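You operate a simulated robot arm through the tools that you are given. There is no shell and no other tool. Be economical: measure what you need, move in short steps, check, and stop when the job is done.

The job below is to be done with a simulated two-armed robot. You get a single attempt, and the scene is never put back.

Task
Wipe up the spill on the top of the freezer lid with the blue dish cloth and put it back.
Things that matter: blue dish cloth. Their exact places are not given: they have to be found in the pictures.

It is judged by the outcome, as a careful person would: the job done as asked, and still so three seconds after it is handed in. It fails if anything else is knocked over, pushed out of place, dropped, spilled or broken. Lids that push on must go on centred and level and be pressed home; caps that screw on are set level and turned clockwise until they are tight. Flat cloth is picked up by pressing the open fingertips on it (5 to 10 N) and closing them slowly along it; thin cloth reads only 2 to 8 mm in the jaws.

Robot
Two 7-joint arms with two-finger parallel grippers on one trunk, on a base that drives. Base frame: it is fixed to the floor where the robot stands at the start and does not move with it; the origin is under the middle of the robot, x ahead of it, y to its left, z up. Units: m, degrees, N and s.
The left shoulder is at the start at [0.07, 0.133, 1.201], the right one opposite. Payload 1.57 kg a hand.
The TCP of each hand is the grasp point between the finger pads, 0.03 m short of the fingertips. In the tool frame z runs along the fingers and y along their closing line. The gripper opens to 0.08 m. The fingers are 0.017 m wide and 0.012 m thick; the gripper's body (0.04 by 0.082 m) begins 0.08 m behind the TCP.
Orientation is that of the tool frame in the base frame, as a unit quaternion [x, y, z, w]. With the fingers straight down and closing along the base's y, the tool's x points along the base's -x, its y along +y and its z along -z.

Tools
- The arms move only by the tool nudge_tool. It takes "left_plan", "right_plan" or both (then of equal length, played together; a hand with none holds still); each is a list of rows, each an object (a shift or turn left out is 0, a gripper value left out holds the last) with "offset": the shift along the base's x, y, z in cm, a list of three; "rot": the turn, a rotation vector about the base's x, y, z in degrees, a list of three; "gripper": the gripper command, from -1 (fully open) to 1 (shut), values between in proportion. In form: [{"offset": [dx, dy, dz], "rot": [wx, wy, wz], "gripper": gripper}, ...]. A call has 1 to 20 rows; each row is the pose to reach, as a shift and turn from the pose commanded when the call began. Each row takes 0.2 s and may step no farther than 0.05 m and 8.6 degrees from the row before; otherwise, or with a gripper value out of range, the whole call is refused. Where a pose cannot be reached the arm comes as near as it can. A force on the tool above 40 N (or 10 N above the force at the start of the call, whichever is more), or a blocked arm, ends the call early, and 0.2 s more pass. The fingers move at their own pace (about 0.153 m/s each) and stop on an object; they squeeze with about 39 N. The grip force told is the motor's: it shows also when the fingers shut on nothing. Time passes only in rows, and 0.2 s behind the last, so rows that repeat a pose let the fingers close. The reply holds the time, the measured pose of the TCP, the force on the tool along the base axes, the opening and the grip force, in the units named above and with some noise.
- Cameras (640 x 400 px; columns grow to the right, rows downward): "scene" is now at [0.1247, -0.0225, 1.4063]; the picture's right is [-0.27, -0.96, 0.00], its down [-0.74, 0.21, -0.64] and it looks along [0.62, -0.18, -0.77] (base axes); focal length 249 px, centre (320, 200). "left" rides on the left gripper at [0.072, 0.007, -0.122] in its tool frame; the picture's right is [-0.09, 1.00, 0.00], its down [-0.84, -0.08, -0.54] and it looks along [-0.54, -0.05, 0.84] (tool axes); focal length 238 px, centre (320, 200). "right" rides on the right gripper at [0.072, -0.007, -0.122] in its tool frame; the picture's right is [0.09, 1.00, 0.00], its down [-0.84, 0.08, -0.54] and it looks along [-0.54, 0.05, 0.84] (tool axes); focal length 238 px, centre (320, 200).
- snapshot(camera): a new picture of that camera. No time passes.
- lift_body(by): slides the trunk up (or, below 0, down) by that many m; the arms and the scene camera ride with it, the base frame stays. It gives what a move gives, with no picture.
- drive_base(legs): drives the robot by 1 to 6 legs, each [ahead, left, turn to the left] in m, m and degrees, along the robot's own axes; the way and the turn of a leg run together, so that a leg with both is an arc; at most 1.5 m and 180 degrees a leg. The arms and the cameras ride along, it lands a little off, and it stops where it bumps. It gives what a move gives.
- aim_head(pan, tilt): turns the head with the scene camera to pan (to the left, within 86 degrees either way) and tilt (down, from -29 to 69), counted from straight ahead of the robot. It gives what a move gives.
- pixel_to_xyz(camera, pixels): for up to 12 pixels [column, row] of the newest picture of that camera ("zoom" is the newest enlarged one), the place [x, y, z] in the base frame of the surface seen there, good to about 0.002 m. No time passes.
- close_up(camera, box): a new picture of the part [left, top, right, bottom] of that camera's present view, enlarged. No time passes.
- hand_in(): hands the job in; it is judged then, once.

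Keep the steps short. Do not move on a guess: measure, check each grasp and each placing, and mend mistakes. In all there are 80 turns and 58 pictures (those below and enlarged ones count). Leave the grippers open and the arms clear of the work at the hand-in unless told otherwise, and finish with a single line.

The tools are called after "Emit:" as a command line: name --argument value ..., lists and objects as JSON in quotes. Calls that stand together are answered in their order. nudge_tool: Moves the arms, as the interface text tells. Its arguments: {"type":"object","properties":{"left_plan":{"type":"array"},"right_plan":{"type":"array"}},"required":[]} The other tools are called the same way: lift_body (by) slides the trunk up or down; drive_base (legs) drives the base; aim_head (pan, tilt) turns the head that bears the scene camera; snapshot (camera) takes a picture; pixel_to_xyz (camera, pixels) gives the place of the surface under pixels of a picture; close_up (camera, box) takes an enlarged picture of a part of a camera's view; hand_in () hands the job in.

At the start:

```text
clock: 0.0
left_eef_pos: [0.4468, 0.0509, 1.0929]
left_tool_rot: [0.0, 1.0, 0.001, 0.001]
left_ft_force: [-0.3, -0.2, -0.1]
left_grip_width: 0.08
left_grip_force: 0.0
right_eef_pos: [0.334, -0.2872, 1.0451]
right_tool_rot: [0.0, 1.0, 0.0, 0.0]
right_ft_force: [-0.2, 1.4, -0.1]
right_grip_width: 0.0802
right_grip_force: 0.0
trunk travel left (down, up): [-0.775, 0.165]
robot x, y, heading: [-0.0026, 0.0003, -0.0]
head pan, tilt: [-15.8, 50.0]
```

scene: 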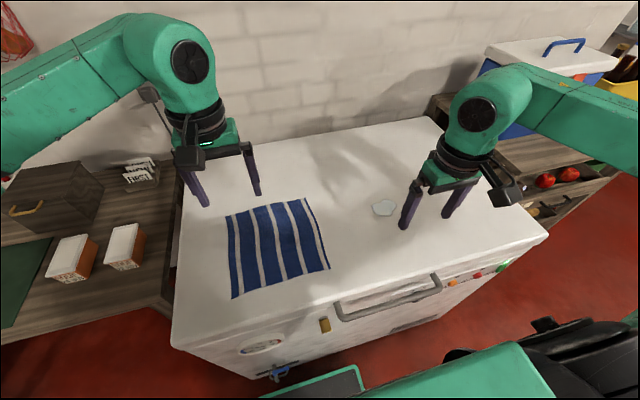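
right: 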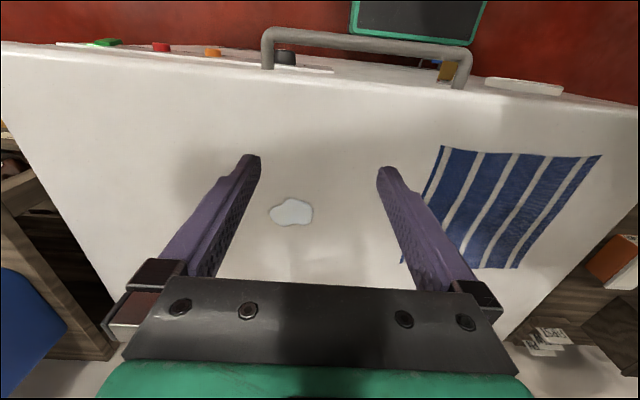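
left: 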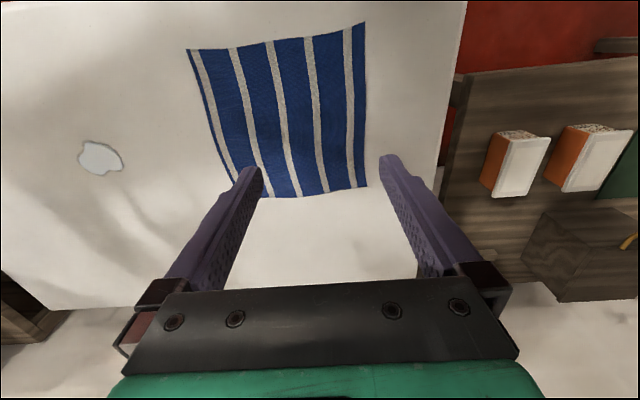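

I see the blue striped cloth (scene about 278,245) and the spill (383,208) on the white lid. I measure the cloth corners, the spill edges and lid points.

Emit:
pixel_to_xyz --camera "scene" --pixels '[[228, 216], [304, 199], [329, 268], [233, 297], [278, 245], [383, 208], [373, 208], [394, 208], [383, 200], [383, 215], [350, 240], [300, 180]]'

Emit:
close_up --camera "scene" --box '[210, 170, 430, 308]'

```text
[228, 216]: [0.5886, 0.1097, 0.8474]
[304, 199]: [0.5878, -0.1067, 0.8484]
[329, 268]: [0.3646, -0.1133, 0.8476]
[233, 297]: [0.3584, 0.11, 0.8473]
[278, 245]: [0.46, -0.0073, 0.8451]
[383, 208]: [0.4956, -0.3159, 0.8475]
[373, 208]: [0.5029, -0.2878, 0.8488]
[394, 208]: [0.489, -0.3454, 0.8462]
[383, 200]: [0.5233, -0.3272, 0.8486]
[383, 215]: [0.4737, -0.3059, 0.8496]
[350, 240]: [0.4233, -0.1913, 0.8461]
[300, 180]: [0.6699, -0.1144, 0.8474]
```

```text
2.90 times, centred on (320, 239) of scene
```

zoom: 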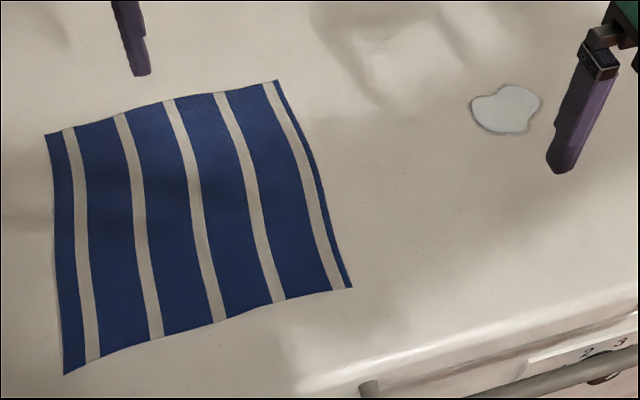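

The lid is at z≈0.847, the cloth spans x 0.36–0.59 and y −0.11 to 0.11, and the spill is at about (0.498, −0.316). I may shift the base to the right for reach, so I check what stands on that side.

Emit:
pixel_to_xyz --camera "scene" --pixels '[[490, 48], [615, 65], [545, 180], [620, 230], [548, 235], [480, 130], [430, 118], [620, 165], [500, 120], [345, 315], [440, 285]]'

Emit:
aim_head --pan -50 --tilt 45

Emit:
snapshot --camera "scene"

```text
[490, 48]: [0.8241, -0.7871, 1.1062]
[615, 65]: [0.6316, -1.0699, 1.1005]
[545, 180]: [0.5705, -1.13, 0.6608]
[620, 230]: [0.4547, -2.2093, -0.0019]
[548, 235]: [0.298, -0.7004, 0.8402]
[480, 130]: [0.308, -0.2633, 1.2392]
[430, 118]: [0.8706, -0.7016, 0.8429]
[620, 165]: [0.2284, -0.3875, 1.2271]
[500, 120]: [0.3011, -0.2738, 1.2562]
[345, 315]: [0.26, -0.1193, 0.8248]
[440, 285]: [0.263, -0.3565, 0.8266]
```

```text
clock: 1.0
left_eef_pos: [0.4457, 0.0515, 1.0935]
left_tool_rot: [0.0, 1.0, 0.0, 0.0]
left_ft_force: [0.5, -0.2, 0.2]
left_grip_width: 0.08
left_grip_force: 0.1
right_eef_pos: [0.3351, -0.2867, 1.0443]
right_tool_rot: [0.0, 1.0, 0.0, 0.0]
right_ft_force: [0.8, 0.4, 0.3]
right_grip_width: 0.0798
right_grip_force: 0.1
trunk travel left (down, up): [-0.775, 0.165]
robot x, y, heading: [-0.0011, -0.0, -0.1]
head pan, tilt: [-50.0, 45.0]
```

```text
53 pictures are left
```

scene: 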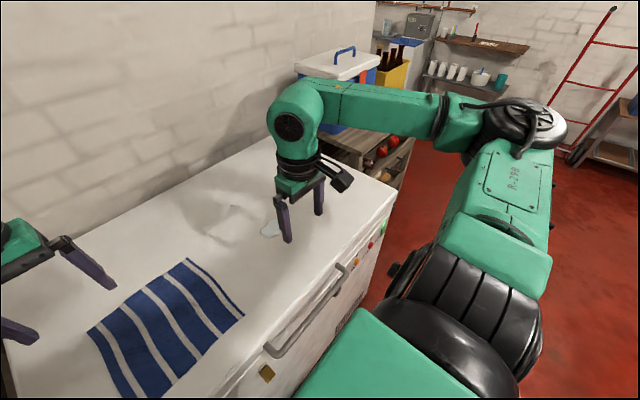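

The floor to the right is clear. I drive the base 0.15 m to the right and aim the head at the work.

Emit:
drive_base --legs '[[0, -0.15, 0]]'

Emit:
aim_head --pan 0 --tilt 50

Emit:
snapshot --camera "scene"

```text
clock: 2.4
left_eef_pos: [0.4474, -0.098, 1.0935]
left_tool_rot: [0.0, 1.0, -0.001, 0.001]
left_ft_force: [-0.4, 0.4, 1.1]
left_grip_width: 0.08
left_grip_force: 0.1
right_eef_pos: [0.3336, -0.4367, 1.0446]
right_tool_rot: [-0.001, 1.0, -0.001, 0.0]
right_ft_force: [-1.0, -0.2, -0.4]
right_grip_width: 0.0799
right_grip_force: 0.1
trunk travel left (down, up): [-0.775, 0.165]
robot x, y, heading: [0.0007, -0.1499, 0.1]
head pan, tilt: [-50.0, 45.0]
```

```text
clock: 3.6
left_eef_pos: [0.4461, -0.0987, 1.0927]
left_tool_rot: [0.001, 1.0, 0.0, 0.001]
left_ft_force: [-0.5, 0.6, 1.1]
left_grip_width: 0.0801
left_grip_force: 0.0
right_eef_pos: [0.3341, -0.4381, 1.0438]
right_tool_rot: [0.0, 1.0, 0.0, 0.0]
right_ft_force: [0.3, 0.0, 0.0]
right_grip_width: 0.0803
right_grip_force: 0.1
trunk travel left (down, up): [-0.775, 0.165]
robot x, y, heading: [0.0017, -0.1518, 0.1]
head pan, tilt: [0.0, 50.0]
```

```text
52 pictures are left
```

scene: 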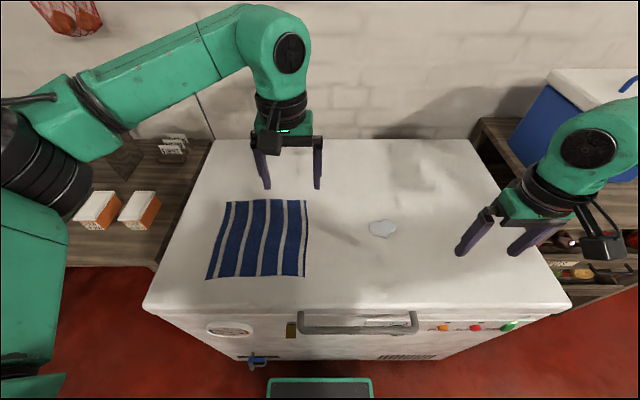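

Both arms hang clear. I bring the left hand over (0.475, 0.068) and the right over (0.475, −0.068), both high above the cloth for now.

Emit:
nudge_tool --left_plan '[{"offset": [0.7, 4.2, 0]}, {"offset": [1.5, 8.4, 0]}, {"offset": [2.2, 12.6, 0]}, {"offset": [2.9, 16.7, 0]}, {"offset": [2.9, 16.7, -4]}, {"offset": [2.9, 16.7, -8]}, {"offset": [2.9, 16.7, -12]}, {"offset": [2.9, 16.7, -15]}, {"offset": [2.9, 16.7, -17]}, {"offset": [2.9, 16.7, -17]}]' --right_plan '[{"offset": [1.6, 4.1, 0]}, {"offset": [3.2, 8.2, 0]}, {"offset": [4.7, 12.3, 0]}, {"offset": [6.3, 16.4, 0]}, {"offset": [7.8, 20.5, 0]}, {"offset": [9.4, 24.6, -2]}, {"offset": [11, 28.7, -4]}, {"offset": [12.5, 32.8, -7]}, {"offset": [14.1, 37, -10]}, {"offset": [14.1, 37, -12]}]'

Emit:
snapshot --camera "scene"

```text
refused: row 8 steps farther than a row can; nothing moved
```

```text
51 pictures are left
```

scene: 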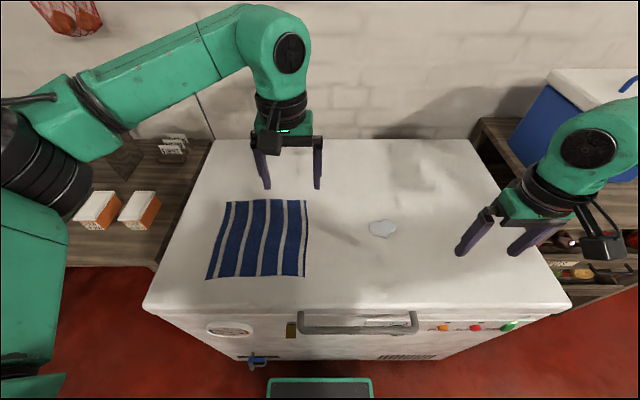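

A row stepped too far, so I send it again with smaller steps.

Emit:
nudge_tool --left_plan '[{"offset": [0.7, 4.2, 0]}, {"offset": [1.5, 8.4, 0]}, {"offset": [2.2, 12.6, 0]}, {"offset": [2.9, 16.7, 0]}, {"offset": [2.9, 16.7, -3]}, {"offset": [2.9, 16.7, -6]}, {"offset": [2.9, 16.7, -9]}, {"offset": [2.9, 16.7, -12]}, {"offset": [2.9, 16.7, -15]}, {"offset": [2.9, 16.7, -17]}, {"offset": [2.9, 16.7, -17]}, {"offset": [2.9, 16.7, -17]}]' --right_plan '[{"offset": [1.6, 4.1, 0]}, {"offset": [3.2, 8.2, 0]}, {"offset": [4.7, 12.3, 0]}, {"offset": [6.3, 16.4, 0]}, {"offset": [7.8, 20.5, 0]}, {"offset": [9.4, 24.6, 0]}, {"offset": [11, 28.7, 0]}, {"offset": [12.5, 32.8, 0]}, {"offset": [14.1, 37, 0]}, {"offset": [14.1, 37, -4]}, {"offset": [14.1, 37, -8]}, {"offset": [14.1, 37, -12]}]'

Emit:
snapshot --camera "scene"

```text
clock: 6.2
left_eef_pos: [0.4765, 0.0676, 0.9215]
left_tool_rot: [0.0, 1.0, 0.0, 0.0]
left_ft_force: [0.6, 1.0, 0.5]
left_grip_width: 0.0797
left_grip_force: 0.1
right_eef_pos: [0.3985, -0.2177, 0.9888]
right_tool_rot: [0.0, 1.0, 0.001, 0.001]
right_ft_force: [-0.3, 0.0, -0.6]
right_grip_width: 0.0801
right_grip_force: 0.0
right hand out of reach, approached as far as the arm can: row 6, 7, 8, 9, 10, 11, 12
trunk travel left (down, up): [-0.775, 0.165]
robot x, y, heading: [-0.0024, -0.1489, 0.1]
head pan, tilt: [0.0, 50.0]
```

```text
50 pictures are left
```

scene: 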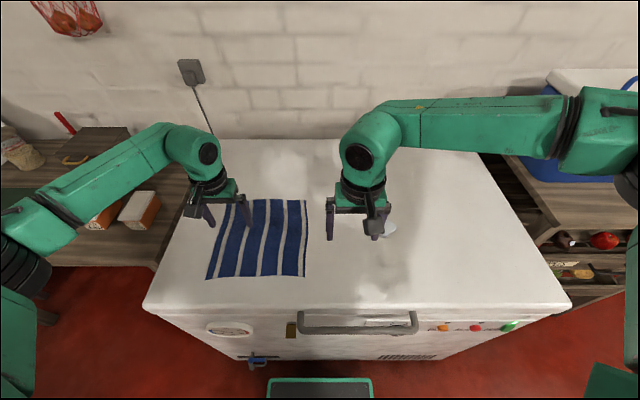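

The right arm can't cross to the left from here: it stopped at y≈−0.218, though nothing was touched. A better plan is to put the base back at y≈0, grip the cloth with both hands, and let the base carry it sideways. I drive back 0.15 m.

Emit:
drive_base --legs '[[0, 0.15, 0]]'

```text
clock: 7.5
left_eef_pos: [0.4749, 0.2158, 0.9224]
left_tool_rot: [-0.002, 1.0, 0.0, 0.0]
left_ft_force: [0.1, -0.7, 0.0]
left_grip_width: 0.0798
left_grip_force: 0.0
right_eef_pos: [0.399, -0.0684, 0.9894]
right_tool_rot: [-0.003, 1.0, 0.002, 0.0]
right_ft_force: [0.8, 0.3, -0.8]
right_grip_width: 0.0801
right_grip_force: 0.1
trunk travel left (down, up): [-0.775, 0.165]
robot x, y, heading: [0.001, -0.0031, 0.1]
head pan, tilt: [0.0, 50.0]
```

The right hand is now at (0.399, −0.068). I test a small step of it forward.

Emit:
nudge_tool --right_plan '[{"offset": [1.5, -0.5, 0]}, {"offset": [3, -0.5, 0]}]'

```text
clock: 8.1
left_eef_pos: [0.4748, 0.2175, 0.9226]
left_tool_rot: [-0.002, 1.0, 0.0, 0.001]
left_ft_force: [-0.3, 0.7, 0.8]
left_grip_width: 0.08
left_grip_force: 0.1
right_eef_pos: [0.4255, -0.08, 0.9918]
right_tool_rot: [-0.001, 1.0, 0.001, 0.001]
right_ft_force: [-0.2, -0.9, -0.4]
right_grip_width: 0.08
right_grip_force: 0.1
right hand out of reach, approached as far as the arm can: row 2
trunk travel left (down, up): [-0.775, 0.165]
robot x, y, heading: [0.0002, 0.0004, 0.2]
head pan, tilt: [0.0, 50.0]
```

The right hand is near its inward limit. I try y = −0.095, closer to the cloth's right edge, at x = 0.475, and bring the left hand to y = 0.10 at the same height.

Emit:
nudge_tool --right_plan '[{"offset": [1, -1.5, 0]}, {"offset": [3, -1.5, 0]}, {"offset": [5, -1.5, 0]}, {"offset": [5, -1.5, 0]}]' --left_plan '[{"offset": [0, -3, 0]}, {"offset": [0, -6, 0]}, {"offset": [0, -9, 0]}, {"offset": [0, -12, 0]}]'

```text
clock: 9.1
left_eef_pos: [0.4746, 0.0952, 0.9213]
left_tool_rot: [-0.001, 1.0, 0.001, 0.0]
left_ft_force: [-0.5, 0.1, -0.7]
left_grip_width: 0.08
left_grip_force: 0.1
right_eef_pos: [0.4633, -0.1081, 0.9968]
right_tool_rot: [-0.002, 1.0, 0.002, 0.001]
right_ft_force: [-0.1, -1.0, -0.1]
right_grip_width: 0.0802
right_grip_force: 0.0
right hand out of reach, approached as far as the arm can: row 2, 3, 4
trunk travel left (down, up): [-0.775, 0.165]
robot x, y, heading: [0.0007, -0.0023, 0.3]
head pan, tilt: [0.0, 50.0]
```

The left reaches well and the right is stuck at (0.463, −0.108). I test whether turning the right wrist helps, since I also want the fingers to close along x near the edge.

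Emit:
nudge_tool --right_plan '[{"rot": [0, 0, -8]}, {"rot": [0, 0, -16]}, {"rot": [0, 0, -24]}, {"rot": [0, 0, -32]}, {"rot": [0, 0, -40], "offset": [0, 0.5, 0]}, {"rot": [0, 0, -40], "offset": [1, 1.5, 0]}]'

```text
clock: 10.5
left_eef_pos: [0.4754, 0.0979, 0.9217]
left_tool_rot: [-0.002, 1.0, 0.0, 0.0]
left_ft_force: [-0.1, 0.4, 0.1]
left_grip_width: 0.0801
left_grip_force: 0.0
right_eef_pos: [0.4615, -0.1052, 1.0002]
right_tool_rot: [0.341, 0.94, 0.001, 0.001]
right_ft_force: [0.0, -0.1, -0.5]
right_grip_width: 0.08
right_grip_force: 0.1
right hand out of reach, approached as far as the arm can: row 5, 6
trunk travel left (down, up): [-0.775, 0.165]
robot x, y, heading: [-0.0015, 0.0013, 0.2]
head pan, tilt: [0.0, 50.0]
```

Wrist turn doesn't matter. I try going lower instead, since the left reached its mirror spot at z 0.92.

Emit:
nudge_tool --right_plan '[{"offset": [0, 0, -2]}, {"offset": [0, 0, -4]}, {"offset": [0, 0, -6]}, {"offset": [0.5, 0.5, -7]}, {"offset": [1, 1, -7]}]'

Emit:
snapshot --camera "scene"

```text
clock: 11.7
left_eef_pos: [0.4743, 0.0982, 0.9216]
left_tool_rot: [-0.002, 1.0, 0.0, 0.0]
left_ft_force: [-0.2, -0.2, -0.7]
left_grip_width: 0.08
left_grip_force: 0.1
right_eef_pos: [0.4488, -0.1195, 0.9421]
right_tool_rot: [0.341, 0.94, 0.002, 0.001]
right_ft_force: [-0.2, -0.1, 0.3]
right_grip_width: 0.0798
right_grip_force: 0.0
right hand out of reach, approached as far as the arm can: row 1, 2, 3, 4, 5
trunk travel left (down, up): [-0.775, 0.165]
robot x, y, heading: [-0.0028, -0.0048, 0.1]
head pan, tilt: [0.0, 50.0]
```

```text
49 pictures are left
```

scene: 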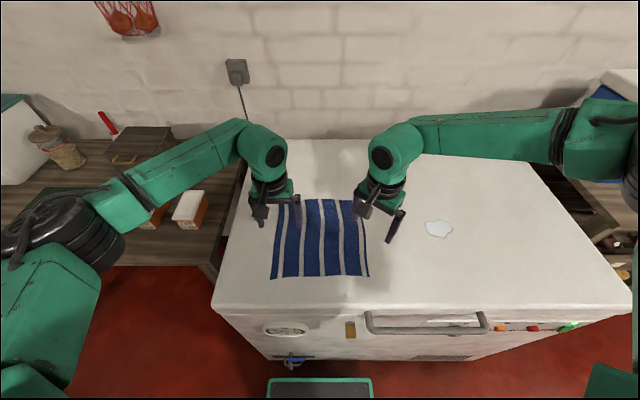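

The right arm is limited inward, while the left has room. I shift the base left by 0.035 m so the right can sit at y≈−0.095 and the left at y≈+0.095.

Emit:
drive_base --legs '[[0, 0.04, 0]]'

Emit:
nudge_tool --right_plan '[{"offset": [0.5, -0.5, 0], "rot": [0, 0, -8]}, {"offset": [1, -1, 0], "rot": [0, 0, -16]}, {"offset": [1.5, -1.2, 0], "rot": [0, 0, -24]}, {"offset": [2, -1.2, 0], "rot": [0, 0, -32]}, {"offset": [2.5, -1.2, 0], "rot": [0, 0, -40]}, {"offset": [2.5, -1.2, 0], "rot": [0, 0, -48]}, {"offset": [2.5, -1.2, 0], "rot": [0, 0, -50]}, {"offset": [2.5, -1.2, 0], "rot": [0, 0, -50]}, {"offset": [2.5, -1.2, 0], "rot": [0, 0, -50]}, {"offset": [2.5, -1.2, 0], "rot": [0, 0, -50]}, {"offset": [2.5, -1.2, 0], "rot": [0, 0, -50]}, {"offset": [2.5, -1.2, 0], "rot": [0, 0, -50]}]' --left_plan '[{"offset": [0, 0, 0], "rot": [0, 0, -8]}, {"offset": [0, 0, 0], "rot": [0, 0, -16]}, {"offset": [0, 0, 0], "rot": [0, 0, -24]}, {"offset": [0, 0, 0], "rot": [0, 0, -32]}, {"offset": [0, -1, 0], "rot": [0, 0, -40]}, {"offset": [0, -2, 0], "rot": [0, 0, -48]}, {"offset": [0, -3, 0], "rot": [0, 0, -56]}, {"offset": [0, -4, 0], "rot": [0, 0, -64]}, {"offset": [0, -4, 0], "rot": [0, 0, -72]}, {"offset": [0, -4, 0], "rot": [0, 0, -80]}, {"offset": [0, -4, 0], "rot": [0, 0, -88]}, {"offset": [0, -4, 0], "rot": [0, 0, -90]}]'

```text
clock: 12.6
left_eef_pos: [0.4754, 0.1324, 0.9236]
left_tool_rot: [-0.001, 1.0, 0.002, 0.0]
left_ft_force: [-0.1, -0.4, -0.2]
left_grip_width: 0.0802
left_grip_force: 0.0
right_eef_pos: [0.4481, -0.0841, 0.9411]
right_tool_rot: [0.342, 0.94, 0.003, 0.0]
right_ft_force: [-0.8, -0.1, -0.8]
right_grip_width: 0.0801
right_grip_force: 0.1
trunk travel left (down, up): [-0.775, 0.165]
robot x, y, heading: [-0.0003, 0.0388, -0.0]
head pan, tilt: [0.0, 50.0]
```

```text
clock: 15.2
left_eef_pos: [0.3421, 0.1165, 0.8987]
left_tool_rot: [0.633, 0.769, 0.072, 0.054]
left_ft_force: [-0.4, 0.2, -0.3]
left_grip_width: 0.0798
left_grip_force: 0.1
left hand out of reach, approached as far as the arm can: row 5, 6, 7, 8, 9, 10, 11, 12
right_eef_pos: [0.4709, -0.0969, 0.9444]
right_tool_rot: [0.707, 0.707, 0.0, 0.001]
right_ft_force: [-0.2, 0.0, -0.1]
right_grip_width: 0.08
right_grip_force: 0.1
right hand out of reach, approached as far as the arm can: row 4, 5, 6, 7, 8, 9, 10, 11, 12
trunk travel left (down, up): [-0.775, 0.165]
robot x, y, heading: [0.002, 0.0409, 0.3]
head pan, tilt: [0.0, 50.0]
```

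The right hand is in place: (0.471, −0.097), turned so it closes along x. The left refused the −90° turn and swung off without touching anything. I turn it back upright while raising it.

Emit:
nudge_tool --left_plan '[{"offset": [0, 1, 2]}, {"offset": [0, 3, 4], "rot": [0, 0, 8]}, {"offset": [0, 5, 4], "rot": [0, 0, 16]}, {"offset": [0, 5, 4], "rot": [0, 0, 24]}, {"offset": [0, 5, 4], "rot": [0, 0, 32]}, {"offset": [0, 5, 4], "rot": [0, 0, 40]}, {"offset": [0, 5, 4], "rot": [0, 0, 48]}, {"offset": [0, 5, 4], "rot": [0, 0, 56]}, {"offset": [0, 5, 4], "rot": [0, 0, 64]}, {"offset": [0, 5, 4], "rot": [0, 0, 72]}, {"offset": [0, 5, 4], "rot": [0, 0, 80]}]'

Emit:
snapshot --camera "scene"

```text
clock: 17.6
left_eef_pos: [0.3427, 0.1608, 0.9385]
left_tool_rot: [-0.012, 0.996, 0.091, -0.005]
left_ft_force: [-0.3, 0.6, 0.2]
left_grip_width: 0.0801
left_grip_force: 0.0
left hand out of reach, approached as far as the arm can: row 1
right_eef_pos: [0.4697, -0.0975, 0.947]
right_tool_rot: [0.706, 0.708, 0.001, 0.001]
right_ft_force: [-0.3, -0.2, 0.0]
right_grip_width: 0.0799
right_grip_force: 0.0
trunk travel left (down, up): [-0.775, 0.165]
robot x, y, heading: [0.0007, 0.0367, -0.1]
head pan, tilt: [0.0, 50.0]
```

```text
48 pictures are left
```

scene: 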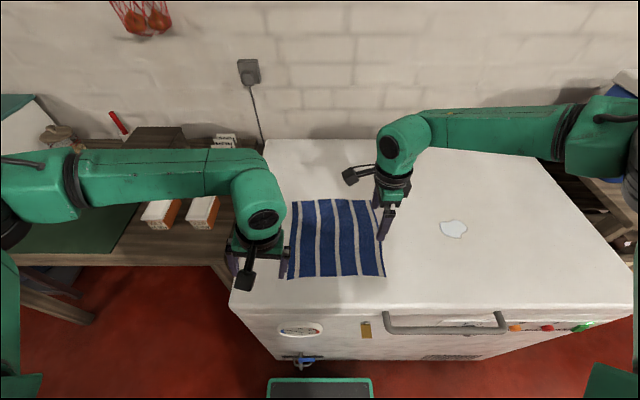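

The left hand is tilted about 10° about x. I level it and take it to (0.475, 0.10) above the left edge.

Emit:
nudge_tool --left_plan '[{"offset": [3, 0, 1], "rot": [-5, 0, -1]}, {"offset": [6, 0, 1], "rot": [-10.4, 0, -1.4]}, {"offset": [9, 0, 1], "rot": [-10.4, 0, -1.4]}, {"offset": [12, -2, 1], "rot": [-10.4, 0, -1.4]}, {"offset": [13.2, -4, 0], "rot": [-10.4, 0, -1.4]}, {"offset": [13.2, -5.5, -1], "rot": [-10.4, 0, -1.4]}, {"offset": [13.2, -6.5, -2], "rot": [-10.4, 0, -1.4]}, {"offset": [13.2, -7.2, -2], "rot": [-10.4, 0, -1.4]}]'

```text
clock: 19.4
left_eef_pos: [0.4734, 0.0871, 0.9179]
left_tool_rot: [0.003, 1.0, 0.0, -0.005]
left_ft_force: [0.2, -0.4, -0.3]
left_grip_width: 0.0798
left_grip_force: 0.0
right_eef_pos: [0.4686, -0.0968, 0.9447]
right_tool_rot: [0.706, 0.708, 0.001, 0.001]
right_ft_force: [-0.4, -0.1, -0.2]
right_grip_width: 0.08
right_grip_force: 0.1
trunk travel left (down, up): [-0.775, 0.165]
robot x, y, heading: [0.001, 0.0372, 0.2]
head pan, tilt: [0.0, 50.0]
```

Both hands are over the cloth. I half-close the fingers to 0.04 m, ease the left inward, lower to about 2 cm above the cloth, and look.

Emit:
nudge_tool --left_plan '[{"offset": [0, -0.5, 0], "gripper": 0}, {"offset": [0, -1.2, -1], "gripper": 0}, {"offset": [0, -1.2, -2], "gripper": 0}, {"offset": [0, -1.2, -2.3], "gripper": 0}]' --right_plan '[{"offset": [0, 0, -1.5], "gripper": 0}, {"offset": [0, 0, -3], "gripper": 0}, {"offset": [0, 0, -4.5], "gripper": 0}, {"offset": [0, 0, -5], "gripper": 0}]'

Emit:
close_up --camera "scene" --box '[240, 160, 440, 285]'

Emit:
snapshot --camera "right"

Emit:
snapshot --camera "left"

```text
clock: 20.4
left_eef_pos: [0.474, 0.0765, 0.8966]
left_tool_rot: [0.003, 1.0, 0.001, -0.005]
left_ft_force: [0.5, 1.0, 0.0]
left_grip_width: 0.0399
left_grip_force: 0.2
right_eef_pos: [0.4531, -0.1104, 0.9079]
right_tool_rot: [0.707, 0.708, 0.001, 0.001]
right_ft_force: [-0.5, -0.6, 0.4]
right_grip_width: 0.0401
right_grip_force: 0.2
right hand out of reach, approached as far as the arm can: row 1, 2, 3, 4
trunk travel left (down, up): [-0.775, 0.165]
robot x, y, heading: [0.0008, 0.0366, -0.1]
head pan, tilt: [0.0, 50.0]
```

```text
3.20 times, centred on (340, 222) of scene
```

zoom: 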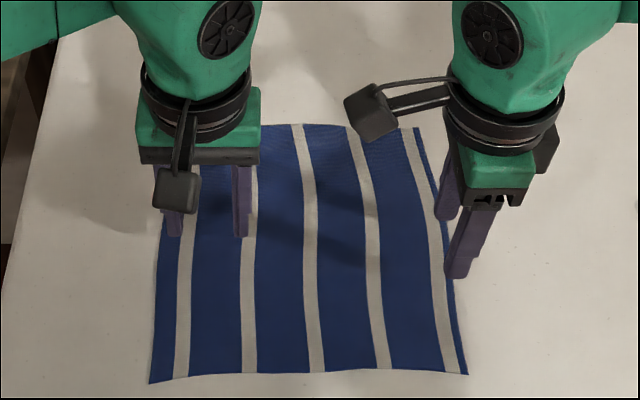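

```text
46 pictures are left
```

right: 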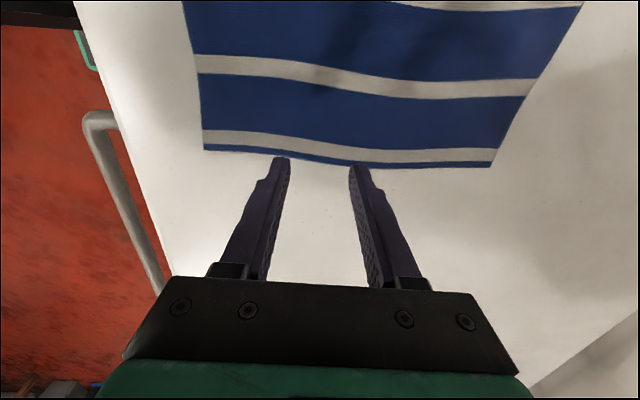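

```text
45 pictures are left
```

left: 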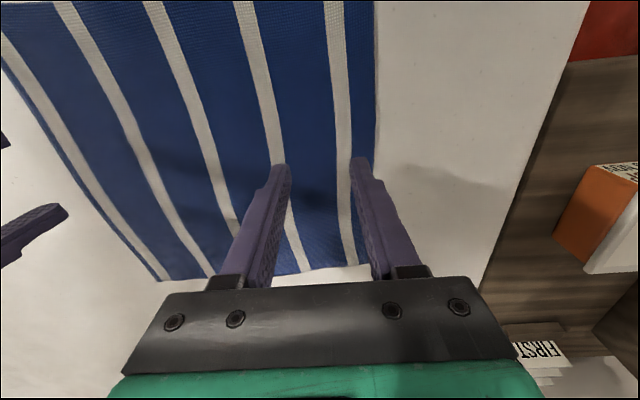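

As it lowers, the right hand drifts off the right edge; its tip is at y≈−0.11. The left still has slack. I move the left inward first as a test, then shift the base 3 cm left so the right lands on the cloth.

Emit:
nudge_tool --left_plan '[{"offset": [0, -1, 0]}, {"offset": [-0.5, -2, 0]}, {"offset": [-1, -3, 0]}, {"offset": [-1, -3, 0]}]'

Emit:
drive_base --legs '[[0, 0.032, 0]]'

```text
clock: 21.4
left_eef_pos: [0.4643, 0.0471, 0.8952]
left_tool_rot: [0.003, 1.0, 0.001, -0.005]
left_ft_force: [-0.3, 1.0, -0.4]
left_grip_width: 0.0401
left_grip_force: 0.1
right_eef_pos: [0.4544, -0.1101, 0.9084]
right_tool_rot: [0.706, 0.708, 0.002, 0.001]
right_ft_force: [1.1, 0.2, -0.1]
right_grip_width: 0.0399
right_grip_force: 0.1
trunk travel left (down, up): [-0.775, 0.165]
robot x, y, heading: [-0.0003, 0.0369, -0.1]
head pan, tilt: [0.0, 50.0]
```

```text
clock: 22.2
left_eef_pos: [0.4629, 0.0729, 0.8956]
left_tool_rot: [0.004, 1.0, 0.003, -0.005]
left_ft_force: [0.0, 0.5, 0.9]
left_grip_width: 0.04
left_grip_force: 0.0
right_eef_pos: [0.4542, -0.0824, 0.9095]
right_tool_rot: [0.708, 0.707, 0.003, 0.0]
right_ft_force: [0.2, -0.9, -0.5]
right_grip_width: 0.0401
right_grip_force: 0.1
trunk travel left (down, up): [-0.775, 0.165]
robot x, y, heading: [-0.0041, 0.0657, 0.1]
head pan, tilt: [0.0, 50.0]
```

Both are now over the cloth: left at y 0.073, right at y −0.082. I lower them slowly towards contact at TCP z≈0.877.

Emit:
nudge_tool --left_plan '[{"offset": [0, 0, -0.5]}, {"offset": [0, 0, -1]}, {"offset": [0, 0, -1.3]}, {"offset": [0, 0, -1.3]}]' --right_plan '[{"offset": [0, 0, -0.8]}, {"offset": [0, 0, -1.6]}, {"offset": [0, 0, -2.3]}, {"offset": [0, 0, -2.7]}]'

```text
clock: 23.2
left_eef_pos: [0.4631, 0.0764, 0.8819]
left_tool_rot: [0.004, 1.0, 0.001, -0.005]
left_ft_force: [-0.2, -0.1, -1.1]
left_grip_width: 0.04
left_grip_force: 0.1
right_eef_pos: [0.4461, -0.0889, 0.8887]
right_tool_rot: [0.708, 0.707, 0.002, 0.001]
right_ft_force: [0.4, 0.4, -0.5]
right_grip_width: 0.0401
right_grip_force: 0.0
right hand out of reach, approached as far as the arm can: row 1, 2, 3, 4
trunk travel left (down, up): [-0.775, 0.165]
robot x, y, heading: [-0.0015, 0.0716, -0.1]
head pan, tilt: [0.0, 50.0]
```

The left is about 4 mm above contact. The right is 11 mm above, and I ease it back in x so it can go down.

Emit:
nudge_tool --left_plan '[{"offset": [0, 0, -0.2]}, {"offset": [0, 0, -0.4]}, {"offset": [0, 0, -0.6]}, {"offset": [0, 0, -0.7]}]' --right_plan '[{"offset": [-0.5, 0, -0.4]}, {"offset": [-1.0, -0.2, -0.8]}, {"offset": [-1.2, -0.3, -1.1]}, {"offset": [-1.2, -0.3, -1.3]}]'

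```text
clock: 24.2
left_eef_pos: [0.4624, 0.076, 0.8792]
left_tool_rot: [0.004, 1.0, -0.001, -0.001]
left_ft_force: [6.8, 2.9, 35.0]
left_grip_width: 0.0402
left_grip_force: 0.3
right_eef_pos: [0.4301, -0.0925, 0.8794]
right_tool_rot: [0.707, 0.707, 0.003, 0.002]
right_ft_force: [0.3, 0.1, 0.1]
right_grip_width: 0.0395
right_grip_force: 0.0
trunk travel left (down, up): [-0.775, 0.165]
robot x, y, heading: [-0.0026, 0.0679, 0.1]
head pan, tilt: [0.0, 50.0]
```

The left presses 35 N, which is too hard, so I back it off 3 mm. The right goes down 2 mm.

Emit:
nudge_tool --left_plan '[{"offset": [0, 0, 0.15]}, {"offset": [0, 0, 0.3]}]' --right_plan '[{"offset": [0, 0, -0.1]}, {"offset": [0, 0, -0.15]}]'

Emit:
close_up --camera "scene" --box '[240, 160, 440, 285]'

```text
clock: 24.9
left_eef_pos: [0.4595, 0.0755, 0.8786]
left_tool_rot: [0.005, 1.0, 0.0, -0.003]
left_ft_force: [4.2, -0.4, 18.9]
left_grip_width: 0.04
left_grip_force: 0.0
right_eef_pos: [0.4308, -0.0906, 0.879]
right_tool_rot: [0.708, 0.706, 0.003, 0.003]
right_ft_force: [-0.8, -2.8, 17.9]
right_grip_width: 0.0399
right_grip_force: 0.0
trunk travel left (down, up): [-0.775, 0.165]
robot x, y, heading: [-0.0011, 0.0693, 0.2]
head pan, tilt: [0.0, 50.0]
```

```text
3.20 times, centred on (340, 222) of scene
```

zoom: 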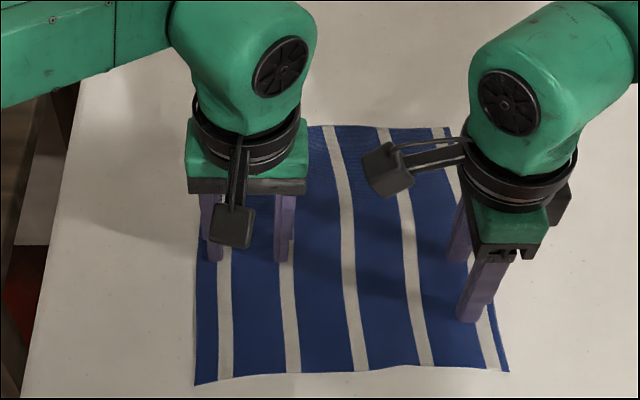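

All four fingertips are on the cloth. I reduce the pressing (19 and 18 N now) by about 1.2 mm each.

Emit:
nudge_tool --left_plan '[{"offset": [0, 0, 0.13]}, {"offset": [0, 0, 0.13]}]' --right_plan '[{"offset": [0, 0, 0.11]}, {"offset": [0, 0, 0.11]}]'

```text
clock: 25.4
left_eef_pos: [0.459, 0.0756, 0.8784]
left_tool_rot: [0.004, 1.0, 0.001, -0.004]
left_ft_force: [-0.4, -0.5, 3.6]
left_grip_width: 0.0398
left_grip_force: 0.1
right_eef_pos: [0.4295, -0.0914, 0.8793]
right_tool_rot: [0.708, 0.706, 0.002, 0.003]
right_ft_force: [-0.8, -1.2, 18.4]
right_grip_width: 0.0401
right_grip_force: 0.1
trunk travel left (down, up): [-0.775, 0.165]
robot x, y, heading: [0.0024, 0.0699, -0.0]
head pan, tilt: [0.0, 50.0]
```

The left reads 3.6 N and the right still 18 N. I trim: left down 0.4 mm, right up 1 mm.

Emit:
nudge_tool --left_plan '[{"offset": [0, 0, -0.04]}, {"offset": [0, 0, -0.04]}]' --right_plan '[{"offset": [0, 0, 0.1]}, {"offset": [0, 0, 0.1]}]'

```text
clock: 26.1
left_eef_pos: [0.4615, 0.076, 0.8798]
left_tool_rot: [0.005, 1.0, -0.001, -0.003]
left_ft_force: [-0.6, 0.2, 1.3]
left_grip_width: 0.0398
left_grip_force: 0.0
right_eef_pos: [0.4321, -0.0917, 0.8796]
right_tool_rot: [0.708, 0.706, 0.003, 0.003]
right_ft_force: [-1.6, -3.1, 14.4]
right_grip_width: 0.0403
right_grip_force: 0.3
trunk travel left (down, up): [-0.775, 0.165]
robot x, y, heading: [0.0003, 0.0718, -0.2]
head pan, tilt: [0.0, 50.0]
```

The readings shift slightly between calls. I trim again: left down 0.8 mm, right up 0.7 mm.

Emit:
nudge_tool --left_plan '[{"offset": [0, 0, -0.08]}, {"offset": [0, 0, -0.08]}]' --right_plan '[{"offset": [0, 0, 0.07]}, {"offset": [0, 0, 0.07]}]'

```text
clock: 26.6
left_eef_pos: [0.4624, 0.0761, 0.8796]
left_tool_rot: [0.004, 1.0, 0.0, -0.003]
left_ft_force: [-2.2, 0.6, 6.0]
left_grip_width: 0.0401
left_grip_force: 0.0
right_eef_pos: [0.4317, -0.0913, 0.8797]
right_tool_rot: [0.708, 0.706, 0.002, 0.002]
right_ft_force: [-0.8, -0.2, 6.3]
right_grip_width: 0.0403
right_grip_force: 0.2
trunk travel left (down, up): [-0.775, 0.165]
robot x, y, heading: [0.0011, 0.0697, -0.0]
head pan, tilt: [0.0, 50.0]
```

Both press at 6 N, which is in range. I close the fingers slowly along the cloth.

Emit:
nudge_tool --left_plan '[{"gripper": 0.1}, {"gripper": 0.2}, {"gripper": 0.3}, {"gripper": 0.4}, {"gripper": 0.5}, {"gripper": 0.6}, {"gripper": 0.7}, {"gripper": 0.8}, {"gripper": 0.9}, {"gripper": 1}, {"gripper": 1}, {"gripper": 1}]' --right_plan '[{"gripper": 0.1}, {"gripper": 0.2}, {"gripper": 0.3}, {"gripper": 0.4}, {"gripper": 0.5}, {"gripper": 0.6}, {"gripper": 0.7}, {"gripper": 0.8}, {"gripper": 0.9}, {"gripper": 1}, {"gripper": 1}, {"gripper": 1}]'

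Emit:
close_up --camera "scene" --box '[240, 160, 440, 285]'

```text
clock: 29.2
left_eef_pos: [0.4625, 0.0754, 0.8794]
left_tool_rot: [0.004, 1.0, 0.001, -0.003]
left_ft_force: [-0.1, -0.2, 10.8]
left_grip_width: 0.0068
left_grip_force: 26.2
right_eef_pos: [0.4309, -0.0917, 0.8791]
right_tool_rot: [0.707, 0.707, 0.002, 0.002]
right_ft_force: [0.6, 1.9, 1.8]
right_grip_width: 0.0023
right_grip_force: 23.4
trunk travel left (down, up): [-0.775, 0.165]
robot x, y, heading: [-0.0047, 0.0704, 0.1]
head pan, tilt: [0.0, 50.0]
```

```text
3.20 times, centred on (340, 222) of scene
```

zoom: 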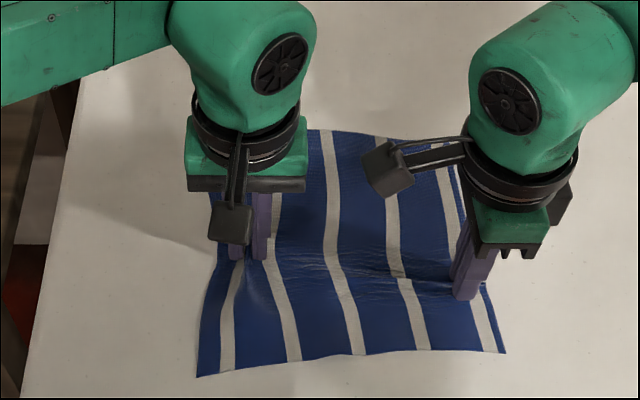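

Both hold the cloth (6.8 and 2.3 mm in the jaws, real grip force). I raise the fingertips 2 mm and let the base carry the cloth to the right over the spill, first by 0.25 m.

Emit:
nudge_tool --left_plan '[{"offset": [0, 0, 0.2]}, {"offset": [0, 0, 0.25]}]' --right_plan '[{"offset": [0, 0, 0.2]}, {"offset": [0, 0, 0.2]}]'

Emit:
drive_base --legs '[[0, -0.25, 0]]'

Emit:
snapshot --camera "scene"

```text
clock: 29.9
left_eef_pos: [0.463, 0.0756, 0.8804]
left_tool_rot: [0.004, 1.0, 0.0, -0.006]
left_ft_force: [0.3, -0.8, -0.2]
left_grip_width: 0.0065
left_grip_force: 26.4
right_eef_pos: [0.433, -0.092, 0.8814]
right_tool_rot: [0.707, 0.707, 0.002, 0.002]
right_ft_force: [-0.2, 1.4, -0.2]
right_grip_width: 0.002
right_grip_force: 23.6
trunk travel left (down, up): [-0.775, 0.165]
robot x, y, heading: [0.0016, 0.0699, -0.2]
head pan, tilt: [0.0, 50.0]
```

```text
clock: 31.7
left_eef_pos: [0.4636, -0.1687, 0.8813]
left_tool_rot: [0.0, 1.0, 0.0, -0.004]
left_ft_force: [-0.6, -1.9, 0.2]
left_grip_width: 0.0063
left_grip_force: 26.1
right_eef_pos: [0.4351, -0.3369, 0.8819]
right_tool_rot: [0.705, 0.709, 0.001, 0.002]
right_ft_force: [0.7, 0.0, -1.1]
right_grip_width: 0.0021
right_grip_force: 22.8
trunk travel left (down, up): [-0.775, 0.165]
robot x, y, heading: [-0.0006, -0.1804, 0.4]
head pan, tilt: [0.0, 50.0]
```

```text
42 pictures are left
```

scene: 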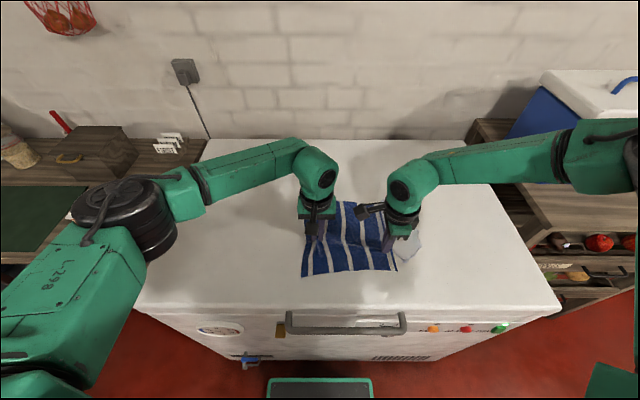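

The cloth travelled neatly. I carry on 0.15 m so the left grip comes over the spill, where I can press on it.

Emit:
drive_base --legs '[[0, -0.15, 0]]'

Emit:
close_up --camera "scene" --box '[220, 160, 460, 310]'

```text
clock: 33.0
left_eef_pos: [0.4653, -0.3153, 0.8818]
left_tool_rot: [-0.001, 1.0, 0.0, -0.005]
left_ft_force: [-0.1, -1.5, -0.6]
left_grip_width: 0.0062
left_grip_force: 26.0
right_eef_pos: [0.4377, -0.4835, 0.8813]
right_tool_rot: [0.705, 0.71, 0.001, 0.002]
right_ft_force: [0.6, 1.1, -0.5]
right_grip_width: 0.0022
right_grip_force: 23.6
trunk travel left (down, up): [-0.775, 0.165]
robot x, y, heading: [0.0037, -0.3241, 0.6]
head pan, tilt: [0.0, 50.0]
```

```text
2.67 times, centred on (340, 235) of scene
```

zoom: 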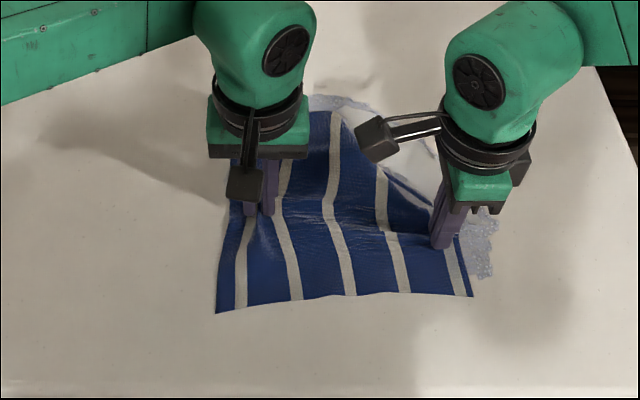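

Something lacy shows around the cloth (zoom 480,240 and 340,105): maybe the liquid has spread. I look closer from the hand cameras.

Emit:
snapshot --camera "left"

Emit:
snapshot --camera "right"

Emit:
pixel_to_xyz --camera "zoom" --pixels '[[488, 225], [485, 275], [340, 103], [310, 103], [425, 150], [470, 295], [218, 312], [495, 215], [370, 130], [385, 165]]'

```text
40 pictures are left
```

left: 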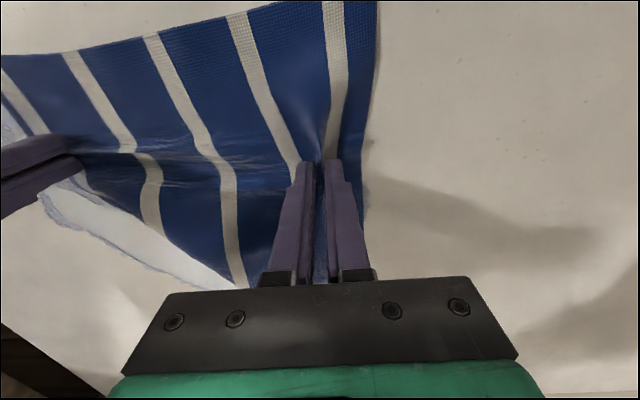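

```text
39 pictures are left
```

right: 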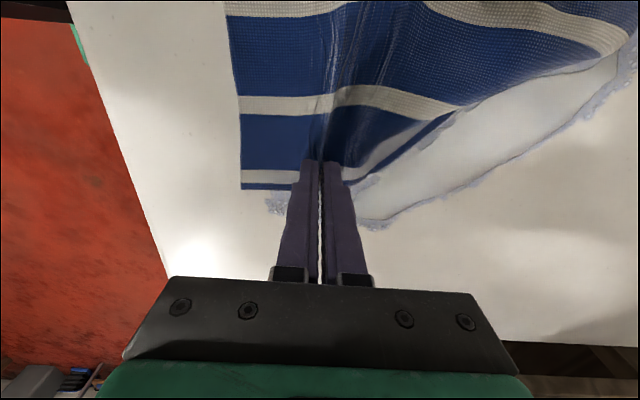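

```text
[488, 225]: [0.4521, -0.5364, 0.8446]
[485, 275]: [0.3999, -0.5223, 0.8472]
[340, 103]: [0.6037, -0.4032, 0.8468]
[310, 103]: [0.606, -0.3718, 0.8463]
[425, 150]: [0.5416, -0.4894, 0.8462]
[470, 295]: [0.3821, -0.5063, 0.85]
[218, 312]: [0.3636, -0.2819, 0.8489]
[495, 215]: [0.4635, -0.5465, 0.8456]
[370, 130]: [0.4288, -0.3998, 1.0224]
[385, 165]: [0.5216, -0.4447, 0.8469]
```

Emit:
close_up --camera "right" --box '[220, 0, 640, 262]'

Emit:
close_up --camera "left" --box '[0, 40, 320, 300]'

```text
1.52 times, centred on (430, 131) of right
```

zoom: 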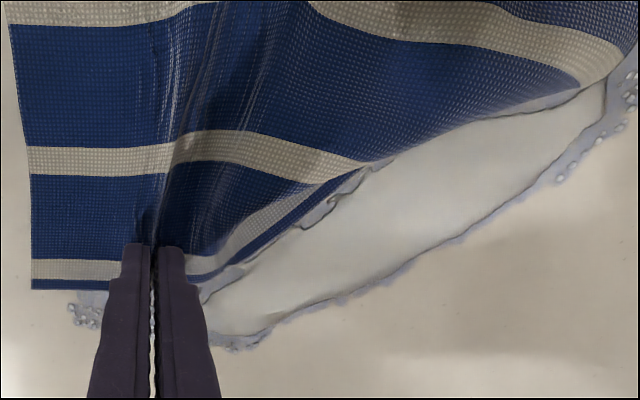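

```text
1.54 times, centred on (160, 170) of left
```

zoom: 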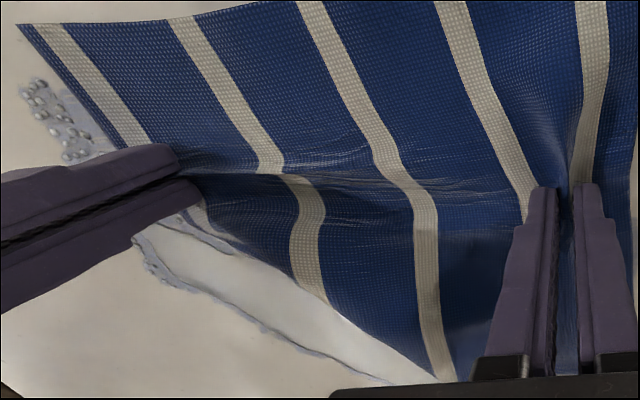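

There is a thin liquid film with droplets, pushed ahead of the cloth's leading edge towards (0.40…0.60, −0.37…−0.55), so the cloth dragged too lightly and ploughed it. I lift the cloth a few cm to see what lies beneath.

Emit:
nudge_tool --left_plan '[{"offset": [0, 0, 2]}, {"offset": [0, 0, 4]}, {"offset": [0, 0, 6]}, {"offset": [0, 0, 8]}, {"offset": [0, 0, 10]}, {"offset": [0, 0, 10]}]' --right_plan '[{"offset": [0, 0, 2]}, {"offset": [0, 0, 4]}, {"offset": [0, 0, 6]}, {"offset": [0, 0, 8]}, {"offset": [0, 0, 10]}, {"offset": [0, 0, 10]}]'

Emit:
snapshot --camera "scene"

Emit:
snapshot --camera "right"

```text
clock: 34.4
left_eef_pos: [0.4663, -0.3158, 0.9808]
left_tool_rot: [-0.001, 1.0, 0.001, -0.004]
left_ft_force: [-1.6, -1.9, -1.2]
left_grip_width: 0.0023
left_grip_force: 24.1
right_eef_pos: [0.4369, -0.4852, 0.9819]
right_tool_rot: [0.704, 0.71, 0.001, 0.001]
right_ft_force: [0.6, 3.2, 0.1]
right_grip_width: 0.0019
right_grip_force: 23.9
trunk travel left (down, up): [-0.775, 0.165]
robot x, y, heading: [0.0006, -0.3256, 0.4]
head pan, tilt: [0.0, 50.0]
```

```text
36 pictures are left
```

scene: 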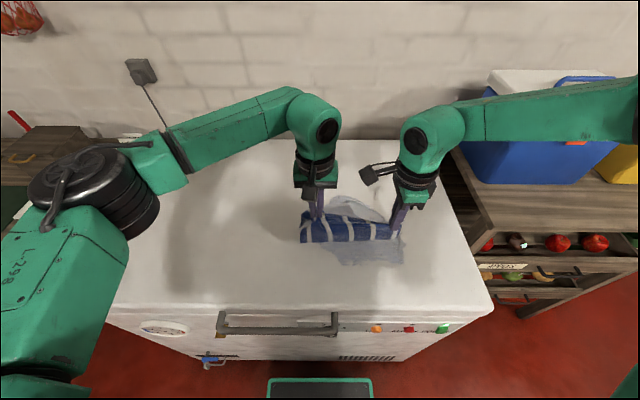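

```text
35 pictures are left
```

right: 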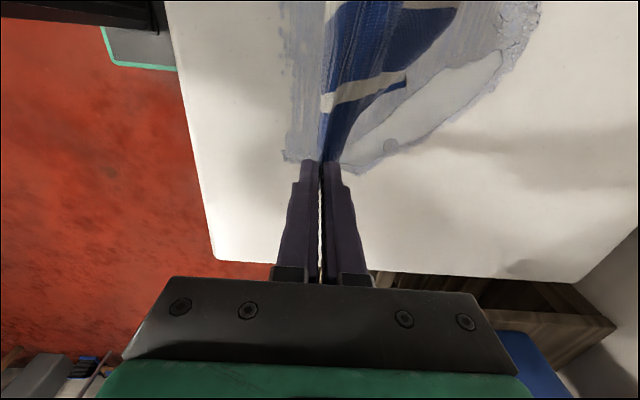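

Emit:
close_up --camera "scene" --box '[260, 170, 460, 295]'

Emit:
snapshot --camera "left"

```text
3.20 times, centred on (360, 232) of scene
```

zoom: 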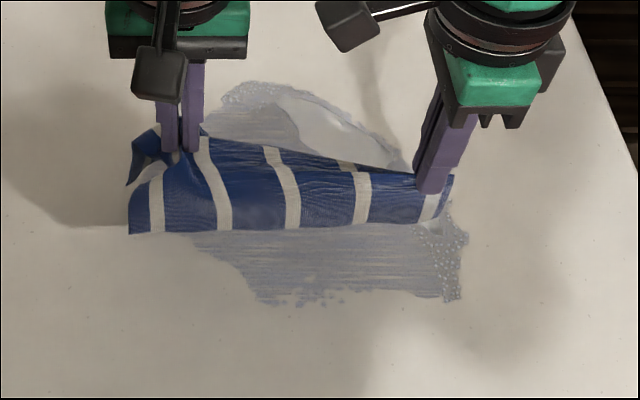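

```text
33 pictures are left
```

left: 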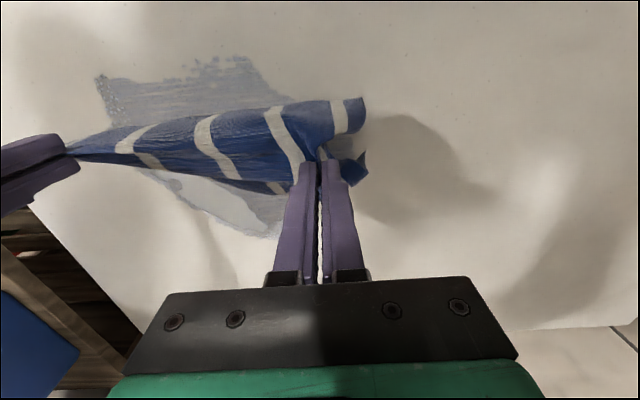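

The film is streaked where the cloth rubbed and still thick beyond the folded corner. It needs repeated, pressed passes. I check how much room the base has to move forward, since the right arm has little reach in x.

Emit:
aim_head --pan 0 --tilt 69

Emit:
snapshot --camera "scene"

Emit:
pixel_to_xyz --camera "scene" --pixels '[[320, 265], [320, 275], [320, 285], [320, 290], [320, 300], [320, 310], [320, 330], [320, 380], [230, 300], [410, 300], [280, 250]]'

```text
clock: 35.3
left_eef_pos: [0.4658, -0.3155, 0.9791]
left_tool_rot: [-0.001, 1.0, 0.0, -0.004]
left_ft_force: [-0.4, -3.0, -0.3]
left_grip_width: 0.0022
left_grip_force: 23.7
right_eef_pos: [0.4373, -0.4839, 0.9833]
right_tool_rot: [0.704, 0.71, 0.001, 0.001]
right_ft_force: [0.7, 2.8, -0.3]
right_grip_width: 0.0021
right_grip_force: 23.8
trunk travel left (down, up): [-0.775, 0.165]
robot x, y, heading: [0.0031, -0.3256, 0.5]
head pan, tilt: [0.0, 68.8]
```

```text
32 pictures are left
```

scene: 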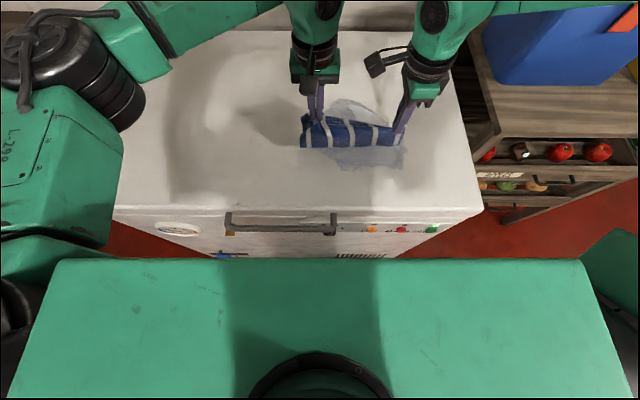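

```text
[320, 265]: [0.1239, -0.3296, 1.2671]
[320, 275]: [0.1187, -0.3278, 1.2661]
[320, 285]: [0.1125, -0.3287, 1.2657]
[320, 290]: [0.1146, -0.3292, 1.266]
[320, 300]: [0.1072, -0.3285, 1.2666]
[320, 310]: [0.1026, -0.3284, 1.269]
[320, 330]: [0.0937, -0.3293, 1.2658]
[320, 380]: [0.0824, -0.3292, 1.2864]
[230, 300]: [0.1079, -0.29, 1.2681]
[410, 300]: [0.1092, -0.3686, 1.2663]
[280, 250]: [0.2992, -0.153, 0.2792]
```

Emit:
aim_head --pan 0 --tilt 52

Emit:
snapshot --camera "scene"

Emit:
pixel_to_xyz --camera "scene" --pixels '[[320, 372], [320, 378], [320, 385], [320, 395], [280, 395], [360, 395], [320, 350], [320, 360], [260, 350], [380, 350], [360, 335]]'

```text
clock: 36.0
left_eef_pos: [0.4662, -0.3156, 0.9806]
left_tool_rot: [-0.001, 1.0, 0.0, -0.005]
left_ft_force: [0.7, -2.8, 0.8]
left_grip_width: 0.0025
left_grip_force: 24.0
right_eef_pos: [0.4367, -0.4843, 0.9815]
right_tool_rot: [0.704, 0.71, 0.001, 0.001]
right_ft_force: [1.3, 3.0, -0.3]
right_grip_width: 0.0024
right_grip_force: 24.1
trunk travel left (down, up): [-0.775, 0.165]
robot x, y, heading: [0.0014, -0.3296, 0.5]
head pan, tilt: [0.0, 52.0]
```

```text
31 pictures are left
```

scene: 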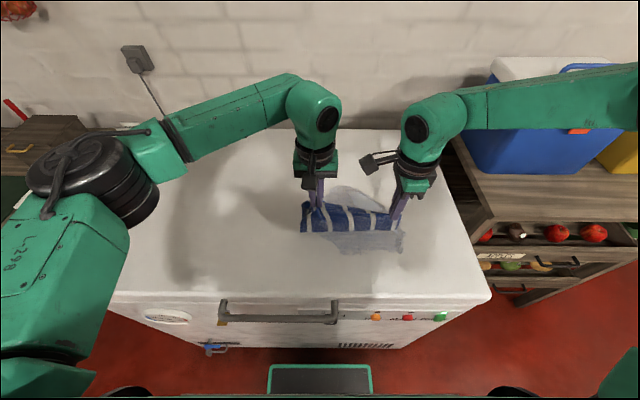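

```text
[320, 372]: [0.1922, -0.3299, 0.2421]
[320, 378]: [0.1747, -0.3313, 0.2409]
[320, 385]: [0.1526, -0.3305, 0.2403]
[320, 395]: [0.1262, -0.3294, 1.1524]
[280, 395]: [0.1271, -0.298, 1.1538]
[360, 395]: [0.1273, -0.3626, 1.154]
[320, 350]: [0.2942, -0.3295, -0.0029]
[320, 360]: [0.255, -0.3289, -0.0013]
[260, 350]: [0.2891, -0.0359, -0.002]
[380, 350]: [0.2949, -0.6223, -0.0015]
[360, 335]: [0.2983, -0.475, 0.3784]
```

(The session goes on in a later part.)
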